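You operate a simulated robot arm through the tools that you are given. There is no shell and no other tool. Be economical: measure what you need, move in short steps, check, and stop when the job is done.

The job below is to be done with a simulated two-armed robot. You get a single attempt, and the scene is never put back.

Task
Open the sorting bench drawer, fetch the green tin and set it inside and shut the drawer again. Put the green dustpan on the middle island bench top away on the sorting bench top. Pick up the blue dye cup with one hand, pass it to the other hand and put it on the middle island bench top. Fetch the green sieve and set it on the sorting bench top. Open the bottom blue drawer, put the grey pipe tee from there on the top of the blue chest and shut the drawer again. Put the orange pad on the top of the blue chest away on the fitting bench top. Take the teal drink bottle and leave it on the top of the steel wall shelf. Take the brown carton on the long island bench top and put it away on the upper shelf of the grey shelving. Open the sorting bench door. The order is free. Set down upright: green tin, blue dye cup, teal drink bottle, brown carton.

The check looks at the end state, three seconds after you hand in, the way a careful person would. Anything else that was tipped, shoved, dropped, spilled or broken makes it a failure.

Robot
Two 7-joint arms with two-finger parallel grippers on one trunk, on a base that drives. Base frame: it is fixed to the floor where the robot stands at the start and does not move with it; the origin is under the middle of the robot, x ahead of it, y to its left, z up; the surface under the hand at the start is at about z = 0.8. Units: m, rad, N and s.
The left shoulder is at the start at [0.062, 0.197, 1.054], the right one opposite. With the tool pointing down near the work surface each hand reaches from about 0.3 to 0.72 m from the robot's upright axis, wherever it stands, measured 20 degrees to its own side. Places, roughly: blue dye cup (8x8x10 cm) [3.1, 3.2, 0.8]; bottom blue drawer [-2.1, 10.2, 0.3]; brown carton [-3.25, -1.5, 0.75]; drawer sort [0.7, -0.2, 0.6]; fitting bench top [3.1, 6.4, 0.8]; green dustpan (13x18x10 cm) [0.5, 3.4, 0.8]; green sieve (33x20x5 cm) [-0.2, -1.4, 1]; green tin (8x8x9 cm) [1.7, 4.1, 0.8]; grey pipe tee (11x8x5 cm) [-2, 10.1, 0.3]; middle island bench top [0.9, 3.5, 0.8]; orange pad (6x5x5 cm) [-1.8, 10.1, 0.9]; sorting bench door [-0.7, -1.6, 0.4]; sorting bench drawer [0.6, -0.1, 0.7]; sorting bench top [0.2, -1, 0.8]; teal drink bottle (7x7x21 cm) [-2.1, 10.3, 1]; top of the blue chest [-1.7, 10.1, 0.9]; top of the steel wall shelf (24x116 cm) [1.62, 7.9, 1.28]; upper shelf of the grey shelving [0.3, 8.7, 1.3]. Payload 1.57 kg a hand.
Tool frame (each hand has its own): the origin (TCP) lies between the finger pads and is the grasp point; the fingertips stand 0.03 m ahead of it; z points along the fingers, y is the line along which they close. The gripper opens to 0.11 m. The fingers are 0.024 m wide and 0.012 m thick; the gripper's body (0.048 by 0.112 m) begins 0.078 m behind the TCP.
Orientation is that of the tool frame in the base frame, as a unit quaternion [x, y, z, w]. With the fingers straight down and closing along the base's y, the tool's x points along the base's -x, its y along +y and its z along -z.

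Tools
- The arms move only by the tool drive_tool. It takes "left_commands", "right_commands" or both (then of equal length, played together; a hand with none holds still); each is a list of rows, each an object (a shift or turn left out is 0, a gripper value left out holds the last) with "turn": the turn, a rotation vector about the base's x, y, z in units of 90 degrees (1.0 is 90 degrees), a list of three; "offset": the shift along the base's x, y, z in units of 400 mm (1.0 is 400 mm), a list of three; "grip": the finger opening in m, from 0 to 0.11. In form: [{"turn": [ax, ay, az], "offset": [x, y, z], "grip": grip}, ...]. A call has 1 to 20 rows; each row is the pose to reach, as a shift and turn from the pose commanded when the call began. A call with a number of a shift or a turn outside -1 to 1 is refused whole. A row lasts 0.2 s, in which the tool goes at most 0.05 m and 0.15 rad; a call with a longer step from one row to the next is refused whole, and so is a gripper value outside its range. Where a pose cannot be reached the arm comes as near as it can. A force on the tool above 40 N (or 10 N above the force at the start of the call, whichever is more), or a blocked arm, ends the call early, and 0.2 s more pass. The fingers move at their own pace (about 0.072 m/s each) and stop on an object; they squeeze with about 40 N. The grip force told is the motor's: it shows also when the fingers shut on nothing. Time passes only in rows, and 0.2 s behind the last, so rows that repeat a pose let the fingers close. The reply holds the time, the measured pose of the TCP, the force on the tool along the base axes, the opening and the grip force, in the units named above and with some noise, with the torque about the TCP (base axes, N m) and any sound that the robot's microphone picked up.
- Cameras (640 x 400 px; columns grow to the right, rows downward): "scene" is now at [0.0847, -0.0186, 1.6238]; the picture's right is [-0.14, -0.99, 0.00], its down [-0.92, 0.13, -0.36] and it looks along [0.36, -0.05, -0.93] (base axes); focal length 271 px, centre (320, 200). "left" rides on the left gripper at [0.07, -0.016, -0.141] in its tool frame; the picture's right is [0.23, 0.97, 0.00], its down [-0.85, 0.20, -0.48] and it looks along [-0.47, 0.11, 0.88] (tool axes); focal length 222 px, centre (320, 200). "right" rides on the right gripper at [0.07, 0.016, -0.141] in its tool frame; the picture's right is [-0.23, 0.97, 0.00], its down [-0.85, -0.20, -0.48] and it looks along [-0.47, -0.11, 0.88] (tool axes); focal length 222 px, centre (320, 200). There is no depth. A picture from a camera that has moved, and an enlarged one, comes with that camera's place and axes in the base frame and with its lens. The place of the scene camera against the robot may be out by one fixed shift of up to 0.018 m in any direction.
- snapshot(camera): a new picture of that camera. It takes no simulated time.
- lift_body(by): slides the trunk up (or, below 0, down) by that many m; the arms and the scene camera ride with it, the base frame stays. It gives what a move gives, with no picture.
- drive_base(legs): drives the robot by 1 to 6 legs, each [ahead, left, turn to the left] in m, m and rad, along the robot's own axes; the way and the turn of a leg run together, so that a leg with both is an arc; at most 1.5 m and 3.142 rad a leg. The arms and the cameras ride along, it lands a little off, and it stops where it bumps. It gives what a move gives.
- head_to(pan, tilt): turns the head with the scene camera to pan (to the left, within 1.501 rad either way) and tilt (down, from -0.506 to 1.204), counted from straight ahead of the robot. It gives what a move gives.
- zoom(camera, box): a new picture of the part [left, top, right, bottom] of that camera's present view, enlarged. It takes no simulated time.
- hand_in(): hands the job in; it is judged then, once.

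Go step by step. Nothing tells you exact positions but the pictures and the camera data: compare them with the known pose of the tool, close in by small moves and look again before you grip or let go. The budget is 546 turns and 334 pictures, counting those below and the enlarged ones. Unless the task says otherwise, let go and move clear before handing in.

The tools are called by a JSON object that holds its "name" and its "arguments". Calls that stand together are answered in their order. drive_tool: Moves the arms, as the interface text tells. Its arguments: {"type":"object","properties":{"left_commands":{"type":"array","items":{"type":"object","properties":{"turn":{"type":"array","items":{"type":"number"}},"offset":{"type":"array","items":{"type":"number"}},"grip":{"type":"number"}}}},"right_commands":{"type":"array","items":{"type":"object","properties":{"turn":{"type":"array","items":{"type":"number"}},"offset":{"type":"array","items":{"type":"number"}},"grip":{"type":"number"}}}}},"required":[]} The other tools are called the same way: lift_body (by) slides the trunk up or down; drive_base (legs) drives the base; head_to (pan, tilt) turns the head that bears the scene camera; snapshot (camera) takes a picture; zoom (camera, box) takes an enlarged picture of a part of a camera's view; hand_in () hands the job in.

At the start:

```text
t: 0.0
left_tcp_pos: [0.5367, 0.2063, 1.0228]
left_ee_rot: [0.0, 1.0, 0.0, -0.001]
left_contact_force: [-0.1, -0.4, -0.1]
left_wrist_torque: [-0.01, -0.03, 0.01]
left_grip_width: 0.11
left_finger_force: 0.0
right_tcp_pos: [0.3908, -0.2237, 1.0074]
right_ee_rot: [0.0, 1.0, 0.0, -0.001]
right_contact_force: [-0.2, 0.5, -0.1]
right_wrist_torque: [0.0, -0.02, 0.0]
right_grip_width: 0.1101
right_finger_force: 0.1
trunk travel left (down, up): [-0.65, 0.34]
robot x, y, heading: [0.0015, -0.0002, -0.001]
head pan, tilt: [-0.141, 1.201]
```

scene: 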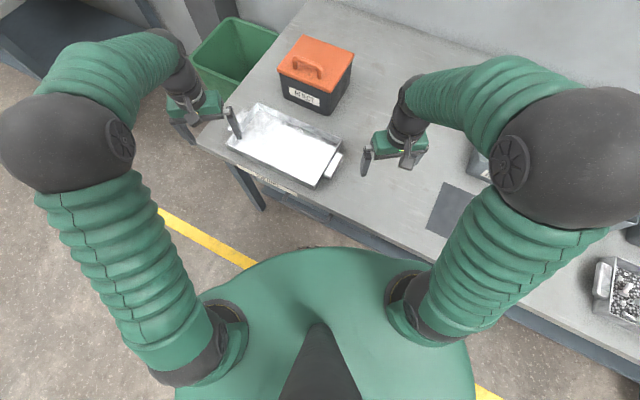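
right: 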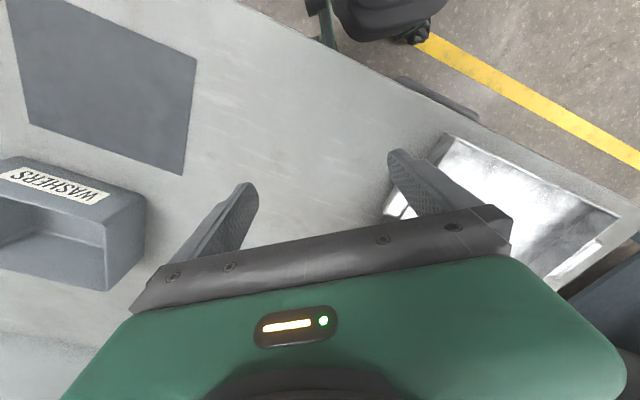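
left: 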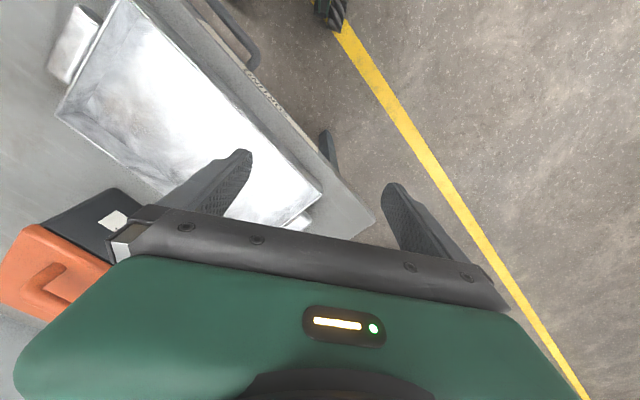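

I see the sorting bench ahead and to the right, with a metal tray on it near the drawer. I'll look around with the head first.

{"name": "head_to", "arguments": {"pan": 0, "tilt": 0.5}}

{"name": "snapshot", "arguments": {"camera": "scene"}}

{"name": "head_to", "arguments": {"pan": -1.3, "tilt": 0.6}}

{"name": "snapshot", "arguments": {"camera": "scene"}}

{"name": "head_to", "arguments": {"pan": 1.3, "tilt": 0.3}}

{"name": "snapshot", "arguments": {"camera": "scene"}}

```text
t: 1.1
left_tcp_pos: [0.5351, 0.208, 1.0238]
left_ee_rot: [0.0, 1.0, 0.0, 0.0]
left_contact_force: [0.2, 0.5, -0.2]
left_wrist_torque: [0.0, -0.04, 0.01]
left_grip_width: 0.1103
left_finger_force: 0.0
right_tcp_pos: [0.389, -0.2245, 1.0072]
right_ee_rot: [0.0, 1.0, 0.0, 0.0]
right_contact_force: [0.7, 0.1, 1.0]
right_wrist_torque: [0.01, 0.0, 0.01]
right_grip_width: 0.1101
right_finger_force: 0.0
trunk travel left (down, up): [-0.65, 0.34]
robot x, y, heading: [0.0023, -0.0027, 0.004]
head pan, tilt: [0.0, 0.499]
```

```text
330 pictures are left
camera scene: at [0.1204, -0.0106, 1.6773], right [0.0, -1.0, 0.0], down [-0.48, 0.0, -0.88], along [0.88, 0.0, -0.48], focal length 271 px, centre (320, 200)
```

scene: 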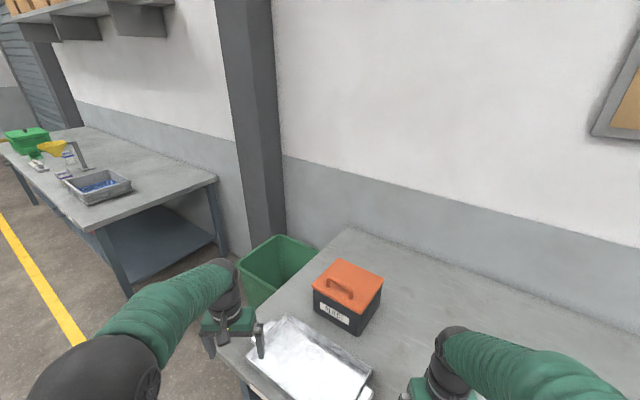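

```text
t: 2.5
left_tcp_pos: [0.5365, 0.2076, 1.024]
left_ee_rot: [0.0, 1.0, 0.0, 0.0]
left_contact_force: [-0.2, 0.5, 0.3]
left_wrist_torque: [0.0, -0.02, 0.0]
left_grip_width: 0.11
left_finger_force: 0.1
right_tcp_pos: [0.3898, -0.225, 1.0074]
right_ee_rot: [0.0, 1.0, 0.0, 0.0]
right_contact_force: [-0.1, -0.9, 0.5]
right_wrist_torque: [-0.02, -0.02, 0.0]
right_grip_width: 0.1099
right_finger_force: 0.1
trunk travel left (down, up): [-0.65, 0.34]
robot x, y, heading: [-0.0024, -0.0031, -0.002]
head pan, tilt: [-1.3, 0.6]
```

```text
329 pictures are left
camera scene: at [0.053, -0.0959, 1.6685], right [-0.96, -0.27, 0.0], down [-0.15, 0.54, -0.82], along [0.22, -0.8, -0.57], focal length 271 px, centre (320, 200)
```

scene: 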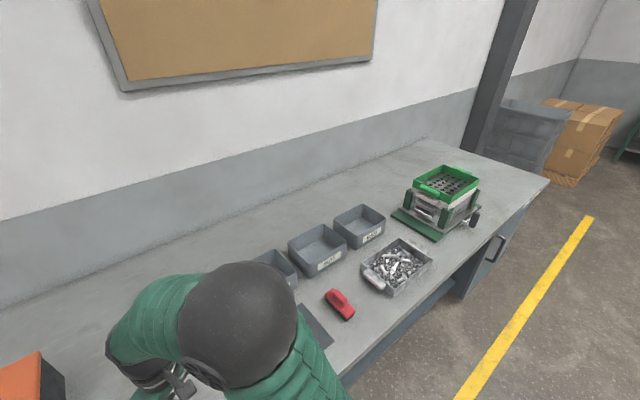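

```text
t: 4.9
left_tcp_pos: [0.5362, 0.2081, 1.0232]
left_ee_rot: [0.0, 1.0, 0.0, 0.0]
left_contact_force: [0.1, 0.9, -0.9]
left_wrist_torque: [-0.04, 0.01, 0.01]
left_grip_width: 0.1101
left_finger_force: 0.1
right_tcp_pos: [0.3891, -0.2238, 1.0079]
right_ee_rot: [0.0, 1.0, 0.001, 0.0]
right_contact_force: [1.0, 0.0, -0.2]
right_wrist_torque: [-0.01, -0.01, 0.05]
right_grip_width: 0.11
right_finger_force: 0.0
trunk travel left (down, up): [-0.65, 0.34]
robot x, y, heading: [-0.0036, 0.0017, -0.0]
head pan, tilt: [1.3, 0.3]
```

```text
328 pictures are left
camera scene: at [0.0544, 0.0794, 1.696], right [0.96, -0.27, 0.0], down [-0.08, -0.28, -0.96], along [0.26, 0.92, -0.3], focal length 271 px, centre (320, 200)
```

scene: 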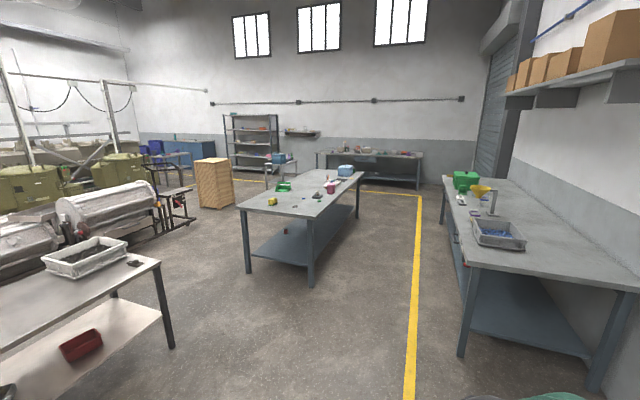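

The room is rotated about 52°: the bench's front edge runs along (0.62, 0.79) and its outward normal is (-0.79, 0.62). I'll back off, turn to face the bench near the sieve, and look.

{"name": "drive_base", "arguments": {"legs": [[-0.35, 0.27, 0], [0, 0, -0.663], [0, -1.226, 0]]}}

{"name": "head_to", "arguments": {"pan": 0, "tilt": 0.75}}

{"name": "snapshot", "arguments": {"camera": "scene"}}

```text
t: 15.1
left_tcp_pos: [-0.5479, -0.8507, 1.0228]
left_ee_rot: [0.319, 0.948, -0.001, 0.0]
left_contact_force: [1.4, 0.4, 0.0]
left_wrist_torque: [0.0, -0.02, -0.01]
left_grip_width: 0.1102
left_finger_force: 0.0
right_tcp_pos: [-0.9276, -1.107, 1.0076]
right_ee_rot: [0.32, 0.947, 0.0, 0.0]
right_contact_force: [-0.4, -0.9, 0.0]
right_wrist_torque: [-0.01, 0.03, 0.0]
right_grip_width: 0.11
right_finger_force: 0.0
trunk travel left (down, up): [-0.65, 0.34]
robot x, y, heading: [-1.1016, -0.6942, -0.654]
head pan, tilt: [1.3, 0.3]
```

```text
t: 16.6
left_tcp_pos: [-0.5509, -0.8507, 1.0239]
left_ee_rot: [0.319, 0.948, 0.0, 0.002]
left_contact_force: [-0.3, 0.6, 0.6]
left_wrist_torque: [0.0, 0.01, -0.03]
left_grip_width: 0.1103
left_finger_force: 0.1
right_tcp_pos: [-0.9289, -1.1063, 1.008]
right_ee_rot: [0.32, 0.947, -0.001, 0.001]
right_contact_force: [-0.3, 0.3, 0.2]
right_wrist_torque: [-0.01, -0.01, -0.01]
right_grip_width: 0.1099
right_finger_force: 0.1
trunk travel left (down, up): [-0.65, 0.34]
robot x, y, heading: [-1.1012, -0.6915, -0.651]
head pan, tilt: [0.0, 0.75]
```

```text
327 pictures are left
camera scene: at [-1.0126, -0.7735, 1.6555], right [-0.61, -0.8, 0.0], down [-0.54, 0.41, -0.73], along [0.58, -0.44, -0.68], focal length 271 px, centre (320, 200)
```

scene: 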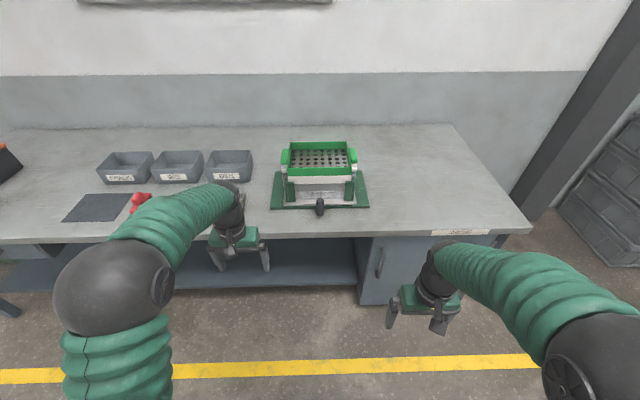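

The sieve sits in a stand in front of me, and the door is below right of it with its handle on the left edge. I'll zoom on both.

{"name": "zoom", "arguments": {"camera": "scene", "box": [250, 120, 400, 225]}}

{"name": "zoom", "arguments": {"camera": "scene", "box": [340, 215, 540, 320]}}

```text
3.81 times, centred on (325, 172) of scene
camera zoom: at [-1.0126, -0.7735, 1.6555], right [-0.61, -0.8, 0.0], down [-0.54, 0.41, -0.73], along [0.58, -0.44, -0.68], focal length 1034 px, centre (301, 305)
```

zoom: 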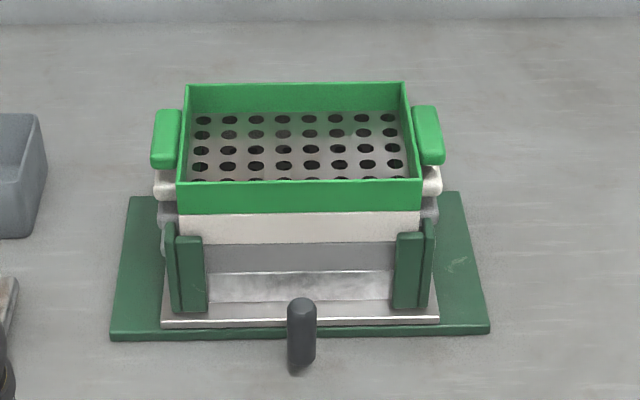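

```text
3.20 times, centred on (440, 268) of scene
camera zoom: at [-1.0126, -0.7735, 1.6555], right [-0.61, -0.8, 0.0], down [-0.54, 0.41, -0.73], along [0.58, -0.44, -0.68], focal length 868 px, centre (-64, -16)
```

zoom: 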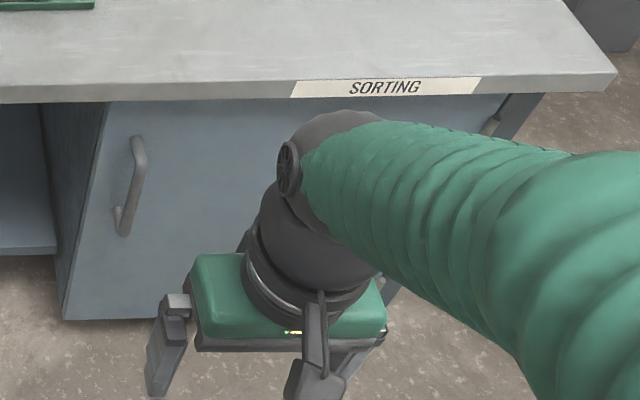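

The sieve's handle tabs are about 0.15 m either side of its centre, at z≈1.0 and about 1.1 m ahead of the robot. I'll raise both hands, turn them to close front-to-back, then drive up.

{"name": "drive_tool", "arguments": {"left_commands": [{"offset": [0, 0, 0.1]}, {"offset": [0, 0, 0.2], "turn": [0, 0, -0.09]}, {"offset": [0, -0.02, 0.3425], "turn": [0, 0, -0.18]}, {"offset": [0.01, -0.04, 0.3425], "turn": [0, 0, -0.27]}, {"offset": [0.01, -0.06, 0.3425], "turn": [0, 0, -0.36]}, {"offset": [0.02, -0.09, 0.3425], "turn": [0, 0, -0.45]}, {"offset": [0.03, -0.11, 0.3425], "turn": [0, 0, -0.54]}, {"offset": [0.04, -0.13, 0.3425], "turn": [0, 0, -0.63]}, {"offset": [0.05, -0.15, 0.3425], "turn": [0, 0, -0.72]}, {"offset": [0.05, -0.18, 0.3425], "turn": [0, 0, -0.81]}, {"offset": [0.053, -0.2, 0.3425], "turn": [0, 0, -0.9]}, {"offset": [0.053, -0.21, 0.3425], "turn": [0, 0, -0.99]}, {"offset": [0.053, -0.21, 0.3425], "turn": [0, 0, -1.0]}], "right_commands": [{"offset": [0, 0, 0.1]}, {"offset": [0, 0, 0.2], "turn": [0, 0, 0.09]}, {"offset": [0.05, -0.02, 0.29], "turn": [0, 0, 0.18]}, {"offset": [0.1, -0.04, 0.38], "turn": [0, 0, 0.27]}, {"offset": [0.15, -0.05, 0.38], "turn": [0, 0, 0.36]}, {"offset": [0.2, -0.07, 0.38], "turn": [0, 0, 0.45]}, {"offset": [0.26, -0.09, 0.38], "turn": [0, 0, 0.54]}, {"offset": [0.32, -0.11, 0.38], "turn": [0, 0, 0.63]}, {"offset": [0.38, -0.13, 0.38], "turn": [0, 0, 0.72]}, {"offset": [0.44, -0.15, 0.38], "turn": [0, 0, 0.81]}, {"offset": [0.5, -0.17, 0.38], "turn": [0, 0, 0.9]}, {"offset": [0.529, -0.18, 0.38], "turn": [0, 0, 0.99]}, {"offset": [0.529, -0.18, 0.38], "turn": [0, 0, 1.0]}]}}

{"name": "snapshot", "arguments": {"camera": "scene"}}

```text
refused: row 3 steps farther than a row can; nothing moved
```

```text
324 pictures are left
camera scene: at [-1.0126, -0.7735, 1.6555], right [-0.61, -0.8, 0.0], down [-0.54, 0.41, -0.73], along [0.58, -0.44, -0.68], focal length 271 px, centre (320, 200)
```

scene: 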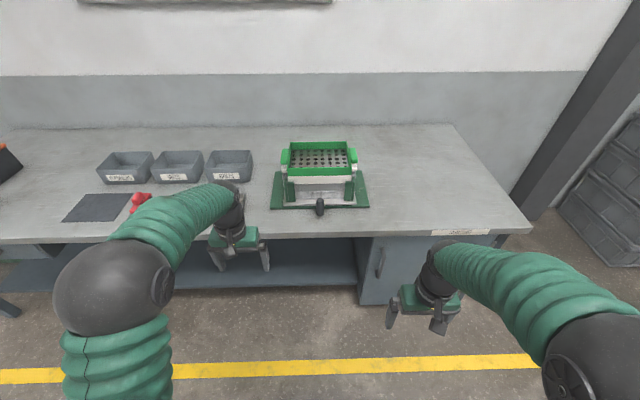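

Row 3 was too long a step, so I'll redo it with smaller ones.

{"name": "drive_tool", "arguments": {"left_commands": [{"offset": [0, 0, 0.1]}, {"offset": [0, 0, 0.2], "turn": [0, 0, -0.09]}, {"offset": [0, -0.02, 0.3], "turn": [0, 0, -0.18]}, {"offset": [0.01, -0.04, 0.3425], "turn": [0, 0, -0.27]}, {"offset": [0.01, -0.06, 0.3425], "turn": [0, 0, -0.36]}, {"offset": [0.02, -0.09, 0.3425], "turn": [0, 0, -0.45]}, {"offset": [0.03, -0.11, 0.3425], "turn": [0, 0, -0.54]}, {"offset": [0.04, -0.13, 0.3425], "turn": [0, 0, -0.63]}, {"offset": [0.05, -0.15, 0.3425], "turn": [0, 0, -0.72]}, {"offset": [0.05, -0.18, 0.3425], "turn": [0, 0, -0.81]}, {"offset": [0.053, -0.2, 0.3425], "turn": [0, 0, -0.9]}, {"offset": [0.053, -0.21, 0.3425], "turn": [0, 0, -0.99]}, {"offset": [0.053, -0.21, 0.3425], "turn": [0, 0, -1.0]}], "right_commands": [{"offset": [0, 0, 0.1]}, {"offset": [0, 0, 0.2], "turn": [0, 0, 0.09]}, {"offset": [0.05, -0.02, 0.29], "turn": [0, 0, 0.18]}, {"offset": [0.1, -0.04, 0.38], "turn": [0, 0, 0.27]}, {"offset": [0.15, -0.05, 0.38], "turn": [0, 0, 0.36]}, {"offset": [0.2, -0.07, 0.38], "turn": [0, 0, 0.45]}, {"offset": [0.26, -0.09, 0.38], "turn": [0, 0, 0.54]}, {"offset": [0.32, -0.11, 0.38], "turn": [0, 0, 0.63]}, {"offset": [0.38, -0.13, 0.38], "turn": [0, 0, 0.72]}, {"offset": [0.44, -0.15, 0.38], "turn": [0, 0, 0.81]}, {"offset": [0.5, -0.17, 0.38], "turn": [0, 0, 0.9]}, {"offset": [0.529, -0.18, 0.38], "turn": [0, 0, 0.99]}, {"offset": [0.529, -0.18, 0.38], "turn": [0, 0, 1.0]}]}}

```text
t: 19.4
left_tcp_pos: [-0.5291, -0.9359, 1.1614]
left_ee_rot: [0.897, 0.443, -0.001, 0.0]
left_contact_force: [0.6, -0.1, 0.2]
left_wrist_torque: [-0.01, 0.01, 0.0]
left_grip_width: 0.11
left_finger_force: 0.1
right_tcp_pos: [-0.7163, -1.1779, 1.16]
right_ee_rot: [-0.444, 0.896, 0.0, 0.0]
right_contact_force: [0.3, 0.6, -0.6]
right_wrist_torque: [0.0, 0.0, 0.01]
right_grip_width: 0.1101
right_finger_force: 0.0
trunk travel left (down, up): [-0.65, 0.34]
robot x, y, heading: [-1.1004, -0.6931, -0.652]
head pan, tilt: [0.0, 0.75]
```

Now driving ahead to the bench.

{"name": "drive_base", "arguments": {"legs": [[0.44, 0, 0]]}}

{"name": "snapshot", "arguments": {"camera": "scene"}}

{"name": "snapshot", "arguments": {"camera": "left"}}

{"name": "snapshot", "arguments": {"camera": "right"}}

```text
t: 22.1
left_tcp_pos: [-0.1856, -1.2058, 1.1613]
left_ee_rot: [0.898, 0.44, -0.001, 0.001]
left_contact_force: [-0.2, -0.5, 0.3]
left_wrist_torque: [-0.03, -0.01, 0.01]
left_grip_width: 0.1099
left_finger_force: 0.2
right_tcp_pos: [-0.3744, -1.4484, 1.1616]
right_ee_rot: [-0.439, 0.898, 0.001, 0.001]
right_contact_force: [0.5, -0.5, 0.6]
right_wrist_torque: [0.04, -0.02, -0.01]
right_grip_width: 0.11
right_finger_force: 0.0
trunk travel left (down, up): [-0.65, 0.34]
robot x, y, heading: [-0.7546, -0.9579, -0.659]
head pan, tilt: [0.0, 0.75]
```

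```text
323 pictures are left
camera scene: at [-0.667, -1.0408, 1.6555], right [-0.61, -0.79, 0.0], down [-0.54, 0.42, -0.73], along [0.58, -0.45, -0.68], focal length 271 px, centre (320, 200)
```

scene: 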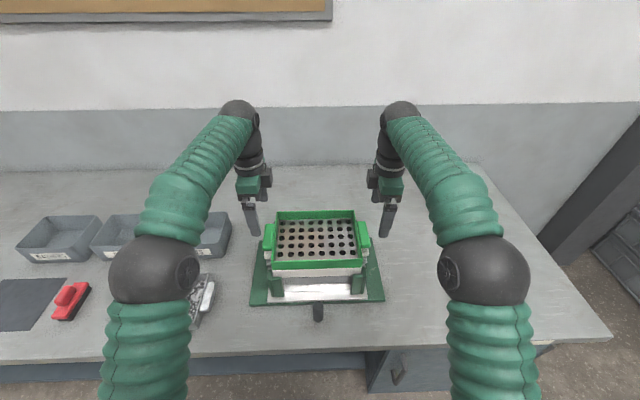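

```text
322 pictures are left
camera left: at [-0.1549, -1.1398, 1.3024], right [0.91, -0.42, 0.0], down [-0.37, -0.8, 0.48], along [-0.2, -0.44, -0.88], focal length 222 px, centre (320, 200)
```

left: 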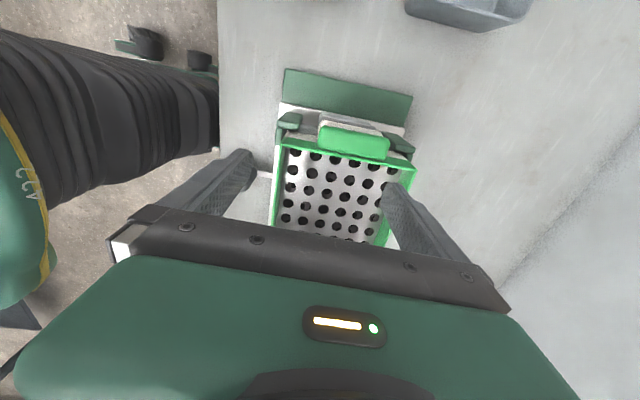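

```text
321 pictures are left
camera right: at [-0.4304, -1.4933, 1.3014], right [-0.63, 0.78, 0.0], down [0.68, 0.55, 0.48], along [0.37, 0.3, -0.88], focal length 222 px, centre (320, 200)
```

right: 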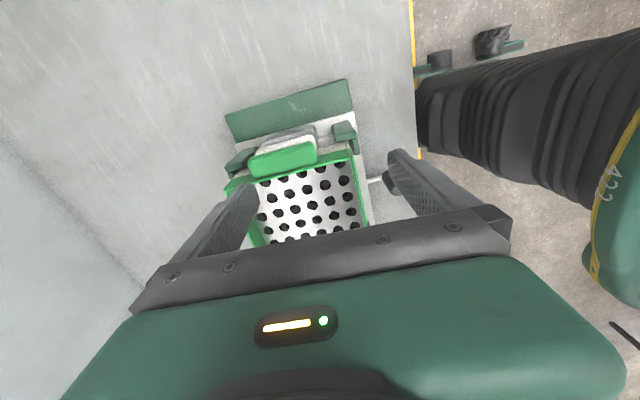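

I'll zoom on the handles for precision.

{"name": "zoom", "arguments": {"camera": "left", "box": [260, 60, 440, 180]}}

{"name": "zoom", "arguments": {"camera": "right", "box": [200, 70, 380, 190]}}

{"name": "zoom", "arguments": {"camera": "scene", "box": [220, 180, 420, 320]}}

```text
3.33 times, centred on (350, 120) of left
camera zoom: at [-0.1549, -1.1398, 1.3024], right [0.91, -0.42, 0.0], down [-0.37, -0.8, 0.48], along [-0.2, -0.44, -0.88], focal length 740 px, centre (220, 467)
```

zoom: 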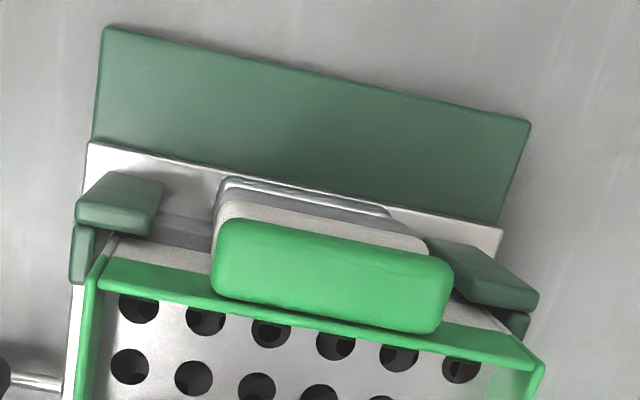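

```text
3.33 times, centred on (290, 130) of right
camera zoom: at [-0.4304, -1.4933, 1.3014], right [-0.63, 0.78, 0.0], down [0.68, 0.55, 0.48], along [0.37, 0.3, -0.88], focal length 740 px, centre (420, 433)
```

zoom: 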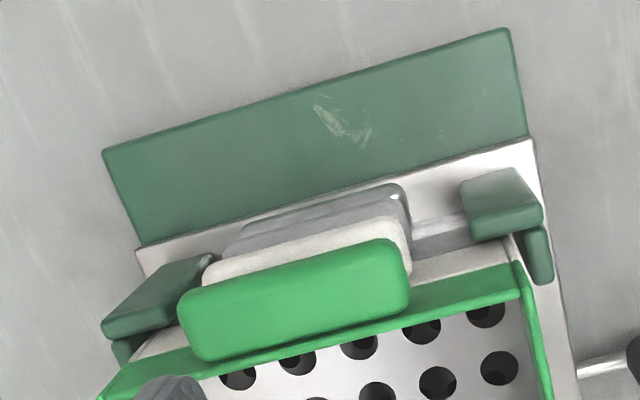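

```text
2.86 times, centred on (320, 250) of scene
camera zoom: at [-0.667, -1.0408, 1.6555], right [-0.61, -0.79, 0.0], down [-0.54, 0.42, -0.73], along [0.58, -0.45, -0.68], focal length 775 px, centre (320, 57)
```

zoom: 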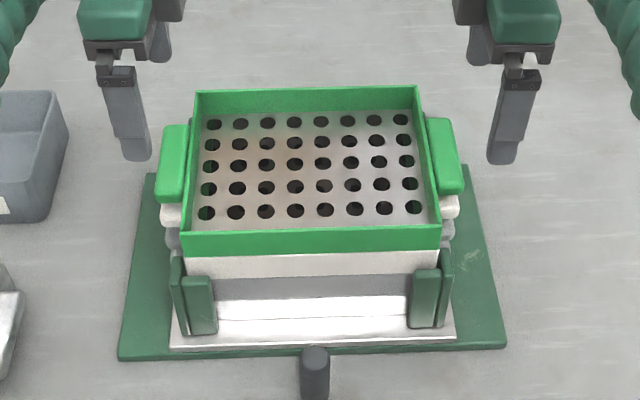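

Handles triangulate to about (-0.144,-1.226) and (-0.324,-1.472), top near z≈1.01–1.02. I'll align above them and come partway down.

{"name": "drive_tool", "arguments": {"left_commands": [{"offset": [0.05, -0.02, 0]}, {"offset": [0.109, -0.043, 0]}, {"offset": [0.109, -0.043, -0.1]}, {"offset": [0.109, -0.043, -0.2]}, {"offset": [0.109, -0.043, -0.2]}], "right_commands": [{"offset": [0.06, -0.03, 0]}, {"offset": [0.122, -0.066, 0]}, {"offset": [0.122, -0.066, -0.1]}, {"offset": [0.122, -0.066, -0.2]}, {"offset": [0.122, -0.066, -0.2]}]}}

{"name": "snapshot", "arguments": {"camera": "left"}}

{"name": "snapshot", "arguments": {"camera": "right"}}

{"name": "zoom", "arguments": {"camera": "scene", "box": [220, 180, 420, 320]}}

```text
t: 23.3
left_tcp_pos: [-0.1429, -1.2236, 1.0829]
left_ee_rot: [0.898, 0.441, -0.001, 0.001]
left_contact_force: [-0.6, 0.0, 0.7]
left_wrist_torque: [0.01, 0.02, 0.0]
left_grip_width: 0.11
left_finger_force: 0.0
left hand out of reach, approached as far as the arm can: row 2
right_tcp_pos: [-0.3282, -1.4736, 1.0815]
right_ee_rot: [-0.439, 0.898, 0.0, 0.0]
right_contact_force: [0.2, -0.1, 0.5]
right_wrist_torque: [-0.05, -0.01, -0.02]
right_grip_width: 0.1103
right_finger_force: 0.2
right hand out of reach, approached as far as the arm can: row 2, 3
trunk travel left (down, up): [-0.65, 0.34]
robot x, y, heading: [-0.7509, -0.9622, -0.66]
head pan, tilt: [0.0, 0.75]
```

```text
317 pictures are left
camera left: at [-0.1129, -1.1563, 1.2231], right [0.91, -0.42, 0.0], down [-0.37, -0.8, 0.48], along [-0.2, -0.44, -0.88], focal length 222 px, centre (320, 200)
```

left: 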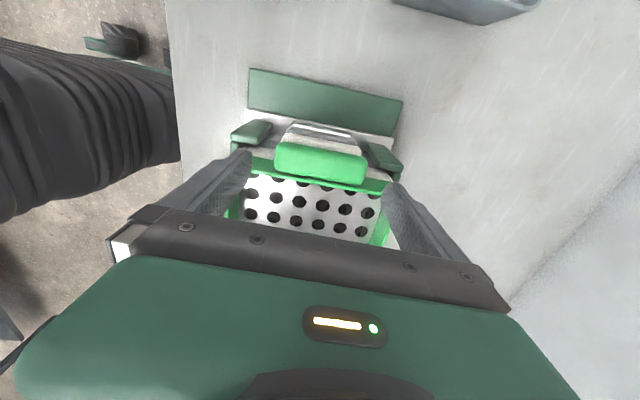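

```text
316 pictures are left
camera right: at [-0.3833, -1.5199, 1.2225], right [-0.63, 0.78, 0.0], down [0.68, 0.55, 0.48], along [0.37, 0.3, -0.88], focal length 222 px, centre (320, 200)
```

right: 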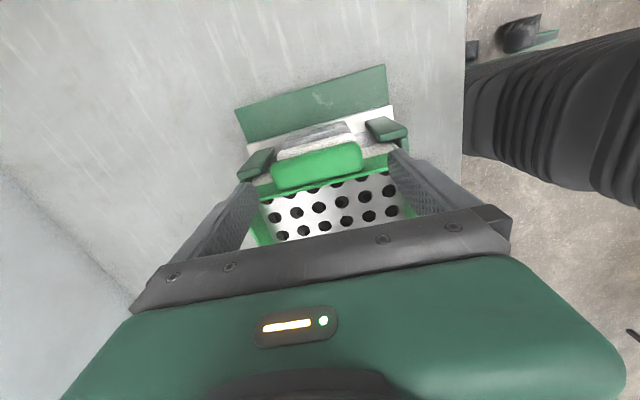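

```text
2.86 times, centred on (320, 250) of scene
camera zoom: at [-0.6652, -1.042, 1.6554], right [-0.61, -0.79, 0.0], down [-0.54, 0.42, -0.73], along [0.58, -0.45, -0.68], focal length 775 px, centre (320, 57)
```

zoom: 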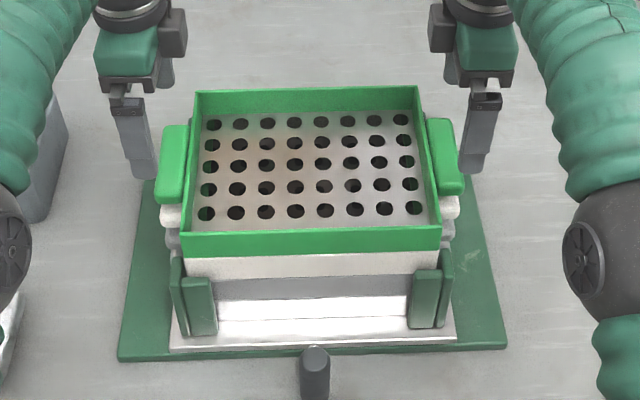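

Both hands are centred over the tabs. Lowering so the tips straddle them.

{"name": "drive_tool", "arguments": {"left_commands": [{"offset": [0, 0, -0.06]}, {"offset": [0, 0, -0.125]}, {"offset": [0, 0, -0.125]}], "right_commands": [{"offset": [0.006, 0, -0.06]}, {"offset": [0.006, 0, -0.12]}, {"offset": [0.006, 0, -0.12]}]}}

{"name": "zoom", "arguments": {"camera": "scene", "box": [220, 180, 420, 320]}}

{"name": "zoom", "arguments": {"camera": "left", "box": [220, 90, 420, 220]}}

```text
t: 24.1
left_tcp_pos: [-0.141, -1.2211, 1.0321]
left_ee_rot: [0.898, 0.44, -0.001, 0.001]
left_contact_force: [0.6, 0.6, 0.3]
left_wrist_torque: [0.02, -0.01, -0.01]
left_grip_width: 0.1103
left_finger_force: 0.0
right_tcp_pos: [-0.3242, -1.4733, 1.0332]
right_ee_rot: [-0.44, 0.898, 0.0, 0.001]
right_contact_force: [-0.7, -0.2, 0.5]
right_wrist_torque: [-0.01, 0.01, -0.01]
right_grip_width: 0.1099
right_finger_force: 0.0
trunk travel left (down, up): [-0.65, 0.34]
robot x, y, heading: [-0.7582, -0.9625, -0.662]
head pan, tilt: [0.0, 0.75]
```

```text
2.86 times, centred on (320, 250) of scene
camera zoom: at [-0.6654, -1.0419, 1.6554], right [-0.61, -0.79, 0.0], down [-0.54, 0.42, -0.73], along [0.58, -0.45, -0.68], focal length 775 px, centre (320, 57)
```

zoom: 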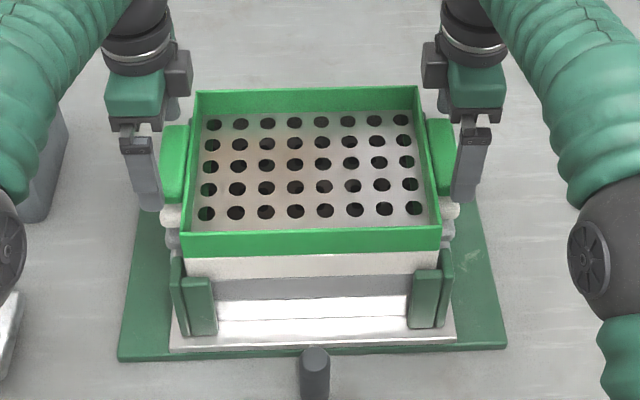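

```text
3.08 times, centred on (320, 155) of left
camera zoom: at [-0.1125, -1.1557, 1.1718], right [0.91, -0.42, 0.0], down [-0.37, -0.8, 0.48], along [-0.2, -0.44, -0.88], focal length 684 px, centre (320, 338)
```

zoom: 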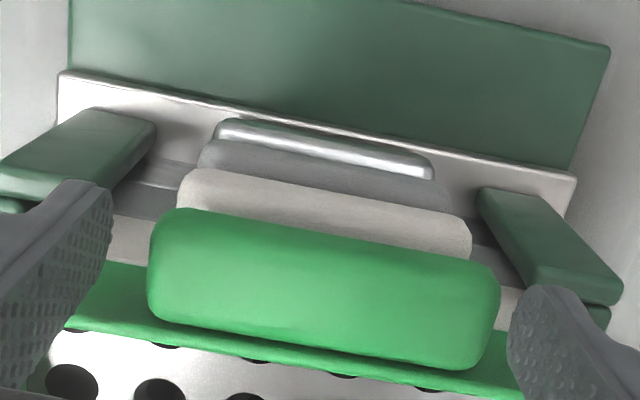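

Tips are just at the handle's top; I'll move slightly inward (7 mm each) and 2.2 cm lower, then close gently.

{"name": "drive_tool", "arguments": {"left_commands": [{"offset": [-0.011, -0.014, 0]}, {"offset": [-0.011, -0.014, -0.03]}, {"offset": [-0.011, -0.014, -0.055]}], "right_commands": [{"offset": [0.011, 0.014, 0]}, {"offset": [0.011, 0.014, -0.03]}, {"offset": [0.011, 0.014, -0.058]}]}}

{"name": "zoom", "arguments": {"camera": "left", "box": [220, 90, 420, 220]}}

{"name": "zoom", "arguments": {"camera": "right", "box": [220, 90, 420, 220]}}

{"name": "zoom", "arguments": {"camera": "scene", "box": [220, 180, 420, 320]}}

```text
t: 24.9
left_tcp_pos: [-0.1446, -1.2285, 1.0089]
left_ee_rot: [0.898, 0.439, 0.0, 0.0]
left_contact_force: [-0.2, -0.3, 0.5]
left_wrist_torque: [-0.02, -0.02, -0.01]
left_grip_width: 0.1099
left_finger_force: 0.0
right_tcp_pos: [-0.3183, -1.4695, 1.0088]
right_ee_rot: [-0.44, 0.898, 0.001, 0.001]
right_contact_force: [-1.0, -0.5, -0.8]
right_wrist_torque: [-0.01, 0.0, 0.01]
right_grip_width: 0.1098
right_finger_force: 0.1
trunk travel left (down, up): [-0.65, 0.34]
robot x, y, heading: [-0.7536, -0.9588, -0.657]
head pan, tilt: [0.0, 0.75]
```

```text
3.08 times, centred on (320, 155) of left
camera zoom: at [-0.1153, -1.1619, 1.1501], right [0.91, -0.42, 0.0], down [-0.37, -0.8, 0.48], along [-0.2, -0.44, -0.88], focal length 684 px, centre (320, 338)
```

zoom: 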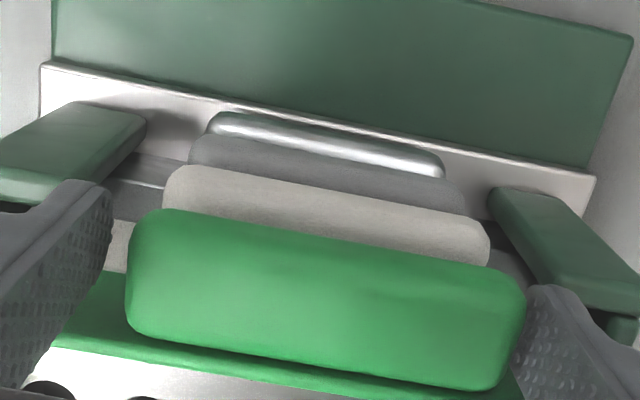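

```text
3.08 times, centred on (320, 155) of right
camera zoom: at [-0.3744, -1.5142, 1.1496], right [-0.63, 0.78, 0.0], down [0.68, 0.55, 0.48], along [0.37, 0.3, -0.88], focal length 684 px, centre (320, 338)
```

zoom: 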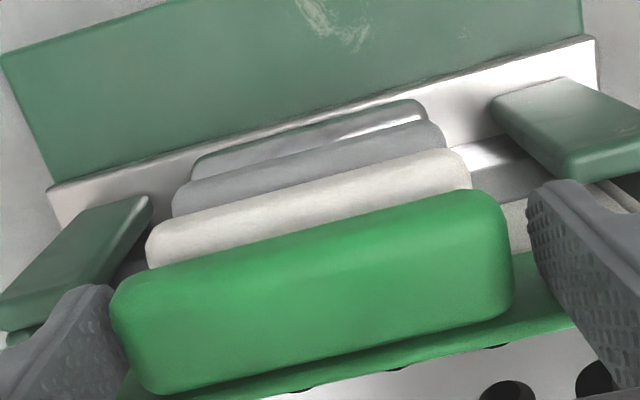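

```text
2.86 times, centred on (320, 250) of scene
camera zoom: at [-0.664, -1.0429, 1.6553], right [-0.61, -0.79, 0.0], down [-0.54, 0.42, -0.73], along [0.58, -0.45, -0.69], focal length 775 px, centre (320, 57)
```

zoom: 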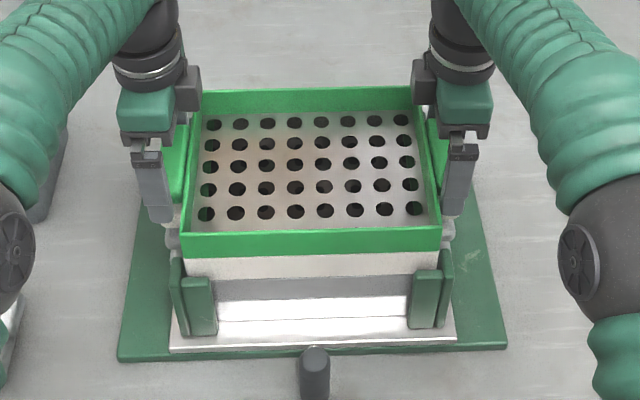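

The handles are nearly between the fingers. A few mm ahead and inward, then close.

{"name": "drive_tool", "arguments": {"left_commands": [{"offset": [0.003, -0.012, 0]}, {"offset": [0.003, -0.012, 0], "grip": 0.1}, {"offset": [0.003, -0.012, 0], "grip": 0.08}, {"offset": [0.003, -0.012, 0], "grip": 0.07}, {"offset": [0.003, -0.012, 0], "grip": 0.07}], "right_commands": [{"offset": [0.013, 0, 0]}, {"offset": [0.013, 0, 0], "grip": 0.1}, {"offset": [0.013, 0, 0], "grip": 0.08}, {"offset": [0.013, 0, 0], "grip": 0.07}, {"offset": [0.013, 0, 0], "grip": 0.07}]}}

{"name": "zoom", "arguments": {"camera": "scene", "box": [220, 180, 420, 320]}}

```text
t: 26.1
left_tcp_pos: [-0.144, -1.233, 1.0107]
left_ee_rot: [0.898, 0.44, 0.0, 0.0]
left_contact_force: [1.4, 0.2, 0.4]
left_wrist_torque: [0.12, 0.15, 0.19]
left_grip_width: 0.1
left_finger_force: 39.9
right_tcp_pos: [-0.3144, -1.4681, 1.0097]
right_ee_rot: [-0.44, 0.898, 0.0, 0.001]
right_contact_force: [-1.0, 0.9, -0.1]
right_wrist_torque: [-0.17, -0.01, 0.16]
right_grip_width: 0.1002
right_finger_force: 40.3
trunk travel left (down, up): [-0.65, 0.34]
robot x, y, heading: [-0.7561, -0.9596, -0.663]
head pan, tilt: [0.0, 0.75]
```

```text
2.86 times, centred on (320, 250) of scene
camera zoom: at [-0.6646, -1.0427, 1.6553], right [-0.61, -0.79, 0.0], down [-0.54, 0.42, -0.73], along [0.58, -0.45, -0.68], focal length 775 px, centre (320, 57)
```

zoom: 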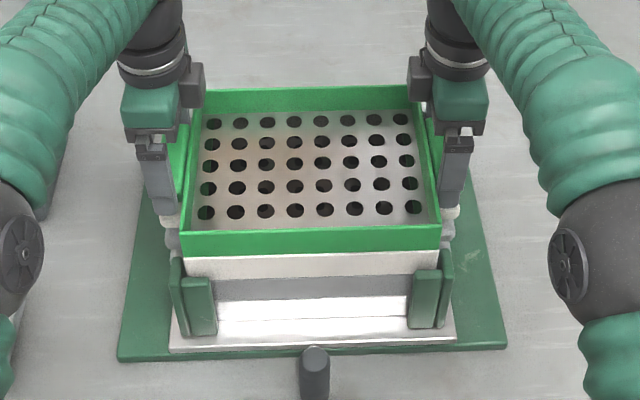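

Both grippers hold the 10 cm tabs. Lift by the trunk a little and check that only the top sieve rises.

{"name": "lift_body", "arguments": {"by": 0.04}}

{"name": "zoom", "arguments": {"camera": "scene", "box": [200, 160, 440, 320]}}

```text
t: 26.9
left_tcp_pos: [-0.1421, -1.234, 1.0505]
left_ee_rot: [0.898, 0.44, 0.0, 0.0]
left_contact_force: [3.4, -2.3, -0.8]
left_wrist_torque: [0.04, 0.17, 0.56]
left_grip_width: 0.1
left_finger_force: 40.0
right_tcp_pos: [-0.3121, -1.4679, 1.049]
right_ee_rot: [-0.44, 0.898, 0.001, 0.0]
right_contact_force: [-3.9, 1.6, -1.9]
right_wrist_torque: [-0.22, -0.03, 0.57]
right_grip_width: 0.1001
right_finger_force: 39.9
trunk travel left (down, up): [-0.69, 0.3]
robot x, y, heading: [-0.7528, -0.9572, -0.656]
head pan, tilt: [0.0, 0.75]
```

```text
2.50 times, centred on (320, 240) of scene
camera zoom: at [-0.6637, -1.0433, 1.6952], right [-0.61, -0.79, 0.0], down [-0.54, 0.42, -0.73], along [0.58, -0.45, -0.69], focal length 678 px, centre (320, 100)
```

zoom: 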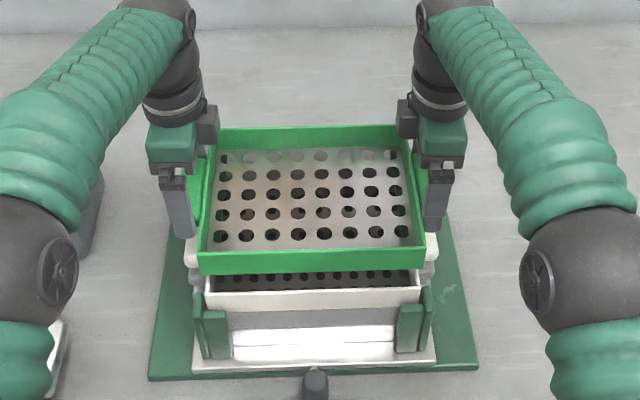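

Only the green sieve rose. I'll lift further and drive right 0.55 m to the empty end of the bench.

{"name": "lift_body", "arguments": {"by": 0.06}}

{"name": "drive_base", "arguments": {"legs": [[0, -0.55, 0]]}}

{"name": "snapshot", "arguments": {"camera": "scene"}}

```text
t: 27.9
left_tcp_pos: [-0.1424, -1.234, 1.1104]
left_ee_rot: [0.898, 0.439, 0.0, 0.001]
left_contact_force: [5.9, -2.4, -2.1]
left_wrist_torque: [-0.05, -0.04, 1.01]
left_grip_width: 0.1
left_finger_force: 39.9
right_tcp_pos: [-0.3148, -1.4687, 1.1102]
right_ee_rot: [-0.44, 0.898, 0.002, 0.0]
right_contact_force: [-7.4, 1.9, -2.2]
right_wrist_torque: [0.08, 0.03, 1.05]
right_grip_width: 0.1002
right_finger_force: 39.8
trunk travel left (down, up): [-0.75, 0.24]
robot x, y, heading: [-0.7535, -0.9565, -0.66]
head pan, tilt: [0.0, 0.75]
```

```text
t: 31.0
left_tcp_pos: [-0.4701, -1.6563, 1.1099]
left_ee_rot: [0.897, 0.442, -0.003, 0.002]
left_contact_force: [9.9, -3.7, -0.4]
left_wrist_torque: [-0.19, 0.39, 1.48]
left_grip_width: 0.1003
left_finger_force: 39.9
right_tcp_pos: [-0.6404, -1.8906, 1.1096]
right_ee_rot: [-0.441, 0.898, 0.0, -0.001]
right_contact_force: [-8.2, 3.5, -2.5]
right_wrist_torque: [-0.2, -0.11, 1.35]
right_grip_width: 0.1001
right_finger_force: 40.0
trunk travel left (down, up): [-0.75, 0.24]
robot x, y, heading: [-1.0848, -1.3875, -0.654]
head pan, tilt: [0.0, 0.75]
```

```text
307 pictures are left
camera scene: at [-0.9904, -1.4644, 1.7552], right [-0.61, -0.79, 0.0], down [-0.54, 0.42, -0.73], along [0.57, -0.45, -0.68], focal length 271 px, centre (320, 200)
```

scene: 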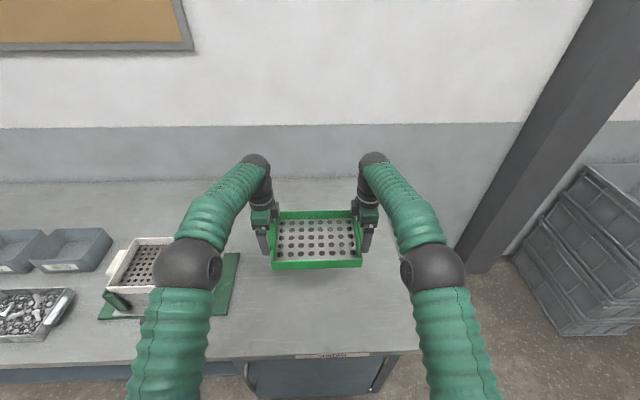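

Sieve is over empty bench. Lowering by the trunk 0.2 m, then fine steps with the arms.

{"name": "lift_body", "arguments": {"by": -0.22}}

{"name": "zoom", "arguments": {"camera": "scene", "box": [200, 140, 440, 300]}}

{"name": "snapshot", "arguments": {"camera": "left"}}

```text
t: 33.4
left_tcp_pos: [-0.4759, -1.6581, 0.8916]
left_ee_rot: [0.897, 0.441, 0.0, 0.002]
left_contact_force: [6.4, -3.7, -1.5]
left_wrist_torque: [0.04, -0.18, 1.11]
left_grip_width: 0.1002
left_finger_force: 40.1
right_tcp_pos: [-0.6444, -1.8939, 0.8914]
right_ee_rot: [-0.441, 0.897, -0.001, 0.001]
right_contact_force: [-7.2, 3.0, -0.8]
right_wrist_torque: [0.2, -0.03, 1.16]
right_grip_width: 0.1003
right_finger_force: 40.0
trunk travel left (down, up): [-0.53, 0.46]
robot x, y, heading: [-1.0833, -1.3834, -0.66]
head pan, tilt: [0.0, 0.75]
```

```text
2.50 times, centred on (320, 220) of scene
camera zoom: at [-0.9958, -1.4696, 1.5353], right [-0.61, -0.79, 0.0], down [-0.54, 0.42, -0.73], along [0.58, -0.45, -0.68], focal length 678 px, centre (320, 150)
```

zoom: 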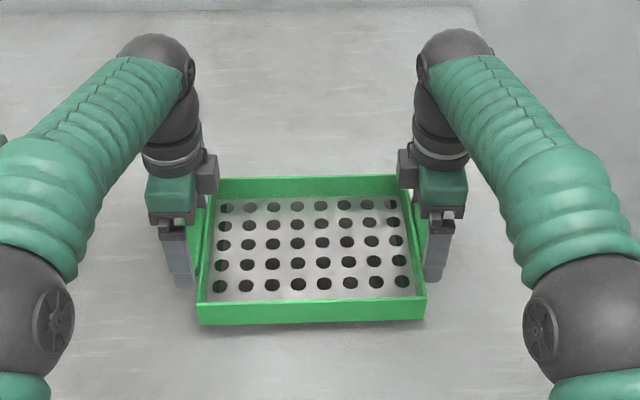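

```text
305 pictures are left
camera left: at [-0.4474, -1.591, 1.033], right [0.91, -0.41, 0.0], down [-0.37, -0.8, 0.48], along [-0.2, -0.44, -0.88], focal length 222 px, centre (320, 200)
```

left: 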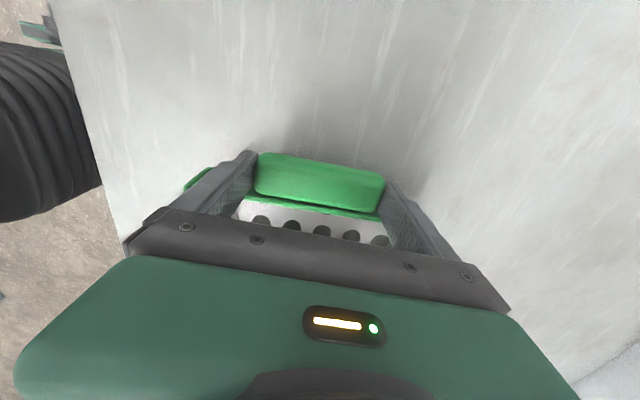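

Near the surface; step down 4 mm at a time until contact force stops it.

{"name": "drive_tool", "arguments": {"left_commands": [{"offset": [0, 0, -0.01]}, {"offset": [0, 0, -0.02]}, {"offset": [0, 0, -0.03]}, {"offset": [0, 0, -0.04]}, {"offset": [0, 0, -0.05]}, {"offset": [0, 0, -0.06]}, {"offset": [0, 0, -0.07]}, {"offset": [0, 0, -0.08]}, {"offset": [0, 0, -0.09]}, {"offset": [0, 0, -0.1]}], "right_commands": [{"offset": [0, 0, -0.01]}, {"offset": [0, 0, -0.02]}, {"offset": [0, 0, -0.03]}, {"offset": [0, 0, -0.04]}, {"offset": [0, 0, -0.05]}, {"offset": [0, 0, -0.06]}, {"offset": [0, 0, -0.07]}, {"offset": [0, 0, -0.08]}, {"offset": [0, 0, -0.09]}, {"offset": [0, 0, -0.1]}]}}

```text
t: 35.5
left_tcp_pos: [-0.4765, -1.657, 0.8565]
left_ee_rot: [0.897, 0.441, 0.002, 0.005]
left_contact_force: [9.5, -6.6, 18.5]
left_wrist_torque: [0.31, 0.76, 0.74]
left_grip_width: 0.1
left_finger_force: 39.9
right_tcp_pos: [-0.6457, -1.8934, 0.8561]
right_ee_rot: [-0.44, 0.898, -0.003, 0.003]
right_contact_force: [-0.7, 0.2, 11.3]
right_wrist_torque: [1.29, 1.07, 0.86]
right_grip_width: 0.1003
right_finger_force: 40.0
trunk travel left (down, up): [-0.53, 0.46]
robot x, y, heading: [-1.0893, -1.3854, -0.658]
head pan, tilt: [0.0, 0.75]
```

Contact on both sides. Release slowly, then rise.

{"name": "drive_tool", "arguments": {"left_commands": [{"offset": [0, 0, 0.005], "grip": 0.104}, {"offset": [0, 0, 0.005], "grip": 0.11}, {"offset": [0, 0, 0.005], "grip": 0.11}, {"offset": [0, 0, 0.1], "grip": 0.11}, {"offset": [0, 0, 0.2]}, {"offset": [0, 0, 0.3]}, {"offset": [0, 0, 0.4]}], "right_commands": [{"offset": [0, 0, 0.005], "grip": 0.104}, {"offset": [0, 0, 0.005], "grip": 0.11}, {"offset": [0, 0, 0.005], "grip": 0.11}, {"offset": [0, 0, 0.1], "grip": 0.11}, {"offset": [0, 0, 0.2]}, {"offset": [0, 0, 0.3]}, {"offset": [0, 0, 0.4]}]}}

{"name": "snapshot", "arguments": {"camera": "scene"}}

```text
t: 37.1
left_tcp_pos: [-0.4836, -1.6564, 1.0143]
left_ee_rot: [0.897, 0.442, 0.001, 0.003]
left_contact_force: [-0.3, 0.2, -0.9]
left_wrist_torque: [0.0, 0.0, 0.0]
left_grip_width: 0.1097
left_finger_force: 0.1
left hand out of reach, approached as far as the arm can: row 7
right_tcp_pos: [-0.6575, -1.8863, 1.0078]
right_ee_rot: [-0.441, 0.898, -0.002, 0.001]
right_contact_force: [-1.1, 0.1, 1.0]
right_wrist_torque: [0.0, -0.01, -0.01]
right_grip_width: 0.11
right_finger_force: 0.1
right hand out of reach, approached as far as the arm can: row 7
trunk travel left (down, up): [-0.53, 0.46]
robot x, y, heading: [-1.0853, -1.3869, -0.656]
head pan, tilt: [0.0, 0.75]
```

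```text
304 pictures are left
camera scene: at [-0.9987, -1.4678, 1.5356], right [-0.61, -0.79, 0.0], down [-0.54, 0.42, -0.73], along [0.58, -0.45, -0.68], focal length 271 px, centre (320, 200)
```

scene: 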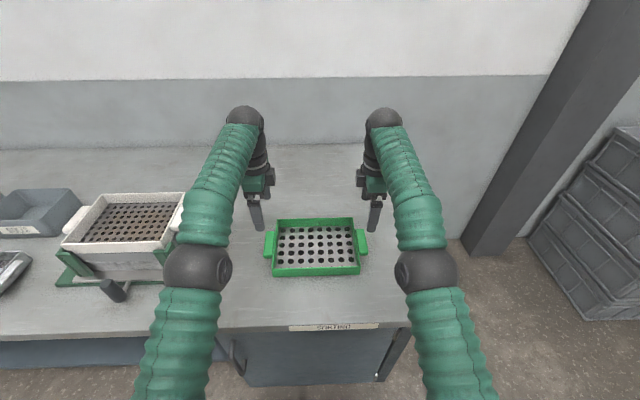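

Sieve is set on the bench. Next the door: back off, shift left, and re-orient the hands.

{"name": "drive_base", "arguments": {"legs": [[-0.45, 0, 0], [0, 0.42, 0]]}}

{"name": "drive_tool", "arguments": {"left_commands": [{"turn": [0, 0, 0.09]}, {"turn": [0, 0, 0.18]}, {"turn": [0, 0, 0.27]}, {"turn": [0, 0, 0.36]}, {"turn": [0, 0, 0.45]}, {"turn": [0, 0, 0.54]}, {"turn": [0, 0, 0.63]}, {"turn": [0, 0, 0.72]}, {"turn": [0, 0, 0.81]}, {"turn": [0, 0, 0.9]}, {"turn": [0, 0, 0.99], "grip": 0.11}], "right_commands": [{"turn": [0, 0, -0.09]}, {"turn": [0, 0, -0.18]}, {"turn": [0, 0, -0.27]}, {"turn": [0, 0, -0.36]}, {"turn": [0, 0, -0.45]}, {"turn": [0, 0, -0.54]}, {"turn": [0, 0, -0.63]}, {"turn": [0, 0, -0.72]}, {"turn": [0, 0, -0.81]}, {"turn": [0, 0, -0.9]}, {"turn": [0, 0, -0.99], "grip": 0.11}]}}

{"name": "snapshot", "arguments": {"camera": "scene"}}

```text
t: 42.0
left_tcp_pos: [-0.5911, -1.067, 1.0126]
left_ee_rot: [0.9, 0.437, 0.003, 0.001]
left_contact_force: [0.2, -0.6, -0.4]
left_wrist_torque: [0.04, 0.04, -0.03]
left_grip_width: 0.1098
left_finger_force: 0.2
right_tcp_pos: [-0.7689, -1.2957, 1.0056]
right_ee_rot: [-0.436, 0.9, 0.001, 0.004]
right_contact_force: [-0.8, -0.8, -0.2]
right_wrist_torque: [0.02, -0.01, 0.03]
right_grip_width: 0.1101
right_finger_force: 0.1
trunk travel left (down, up): [-0.53, 0.46]
robot x, y, heading: [-1.1896, -0.7847, -0.667]
head pan, tilt: [0.0, 0.75]
```

```text
t: 44.4
left_tcp_pos: [-0.5879, -1.0625, 1.0141]
left_ee_rot: [0.334, 0.943, 0.003, 0.001]
left_contact_force: [0.7, -0.3, 1.1]
left_wrist_torque: [0.02, 0.03, 0.01]
left_grip_width: 0.11
left_finger_force: 0.0
right_tcp_pos: [-0.7659, -1.2913, 1.0083]
right_ee_rot: [0.323, 0.947, -0.002, 0.0]
right_contact_force: [0.0, 0.0, 0.1]
right_wrist_torque: [0.0, -0.01, 0.03]
right_grip_width: 0.1101
right_finger_force: 0.1
trunk travel left (down, up): [-0.53, 0.46]
robot x, y, heading: [-1.1906, -0.7869, -0.667]
head pan, tilt: [0.0, 0.75]
```

```text
303 pictures are left
camera scene: at [-1.1004, -0.8691, 1.5353], right [-0.62, -0.78, 0.0], down [-0.54, 0.42, -0.73], along [0.57, -0.45, -0.68], focal length 271 px, centre (320, 200)
```

scene: 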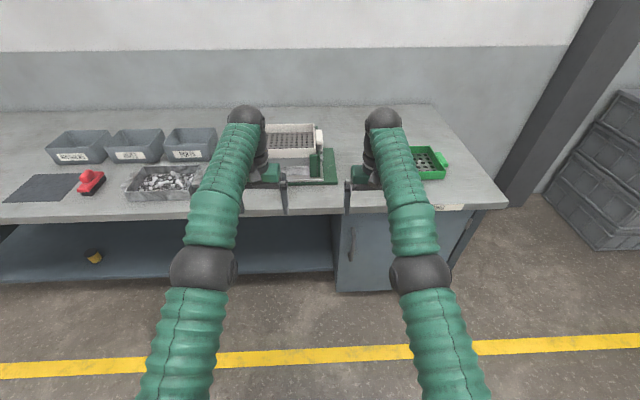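

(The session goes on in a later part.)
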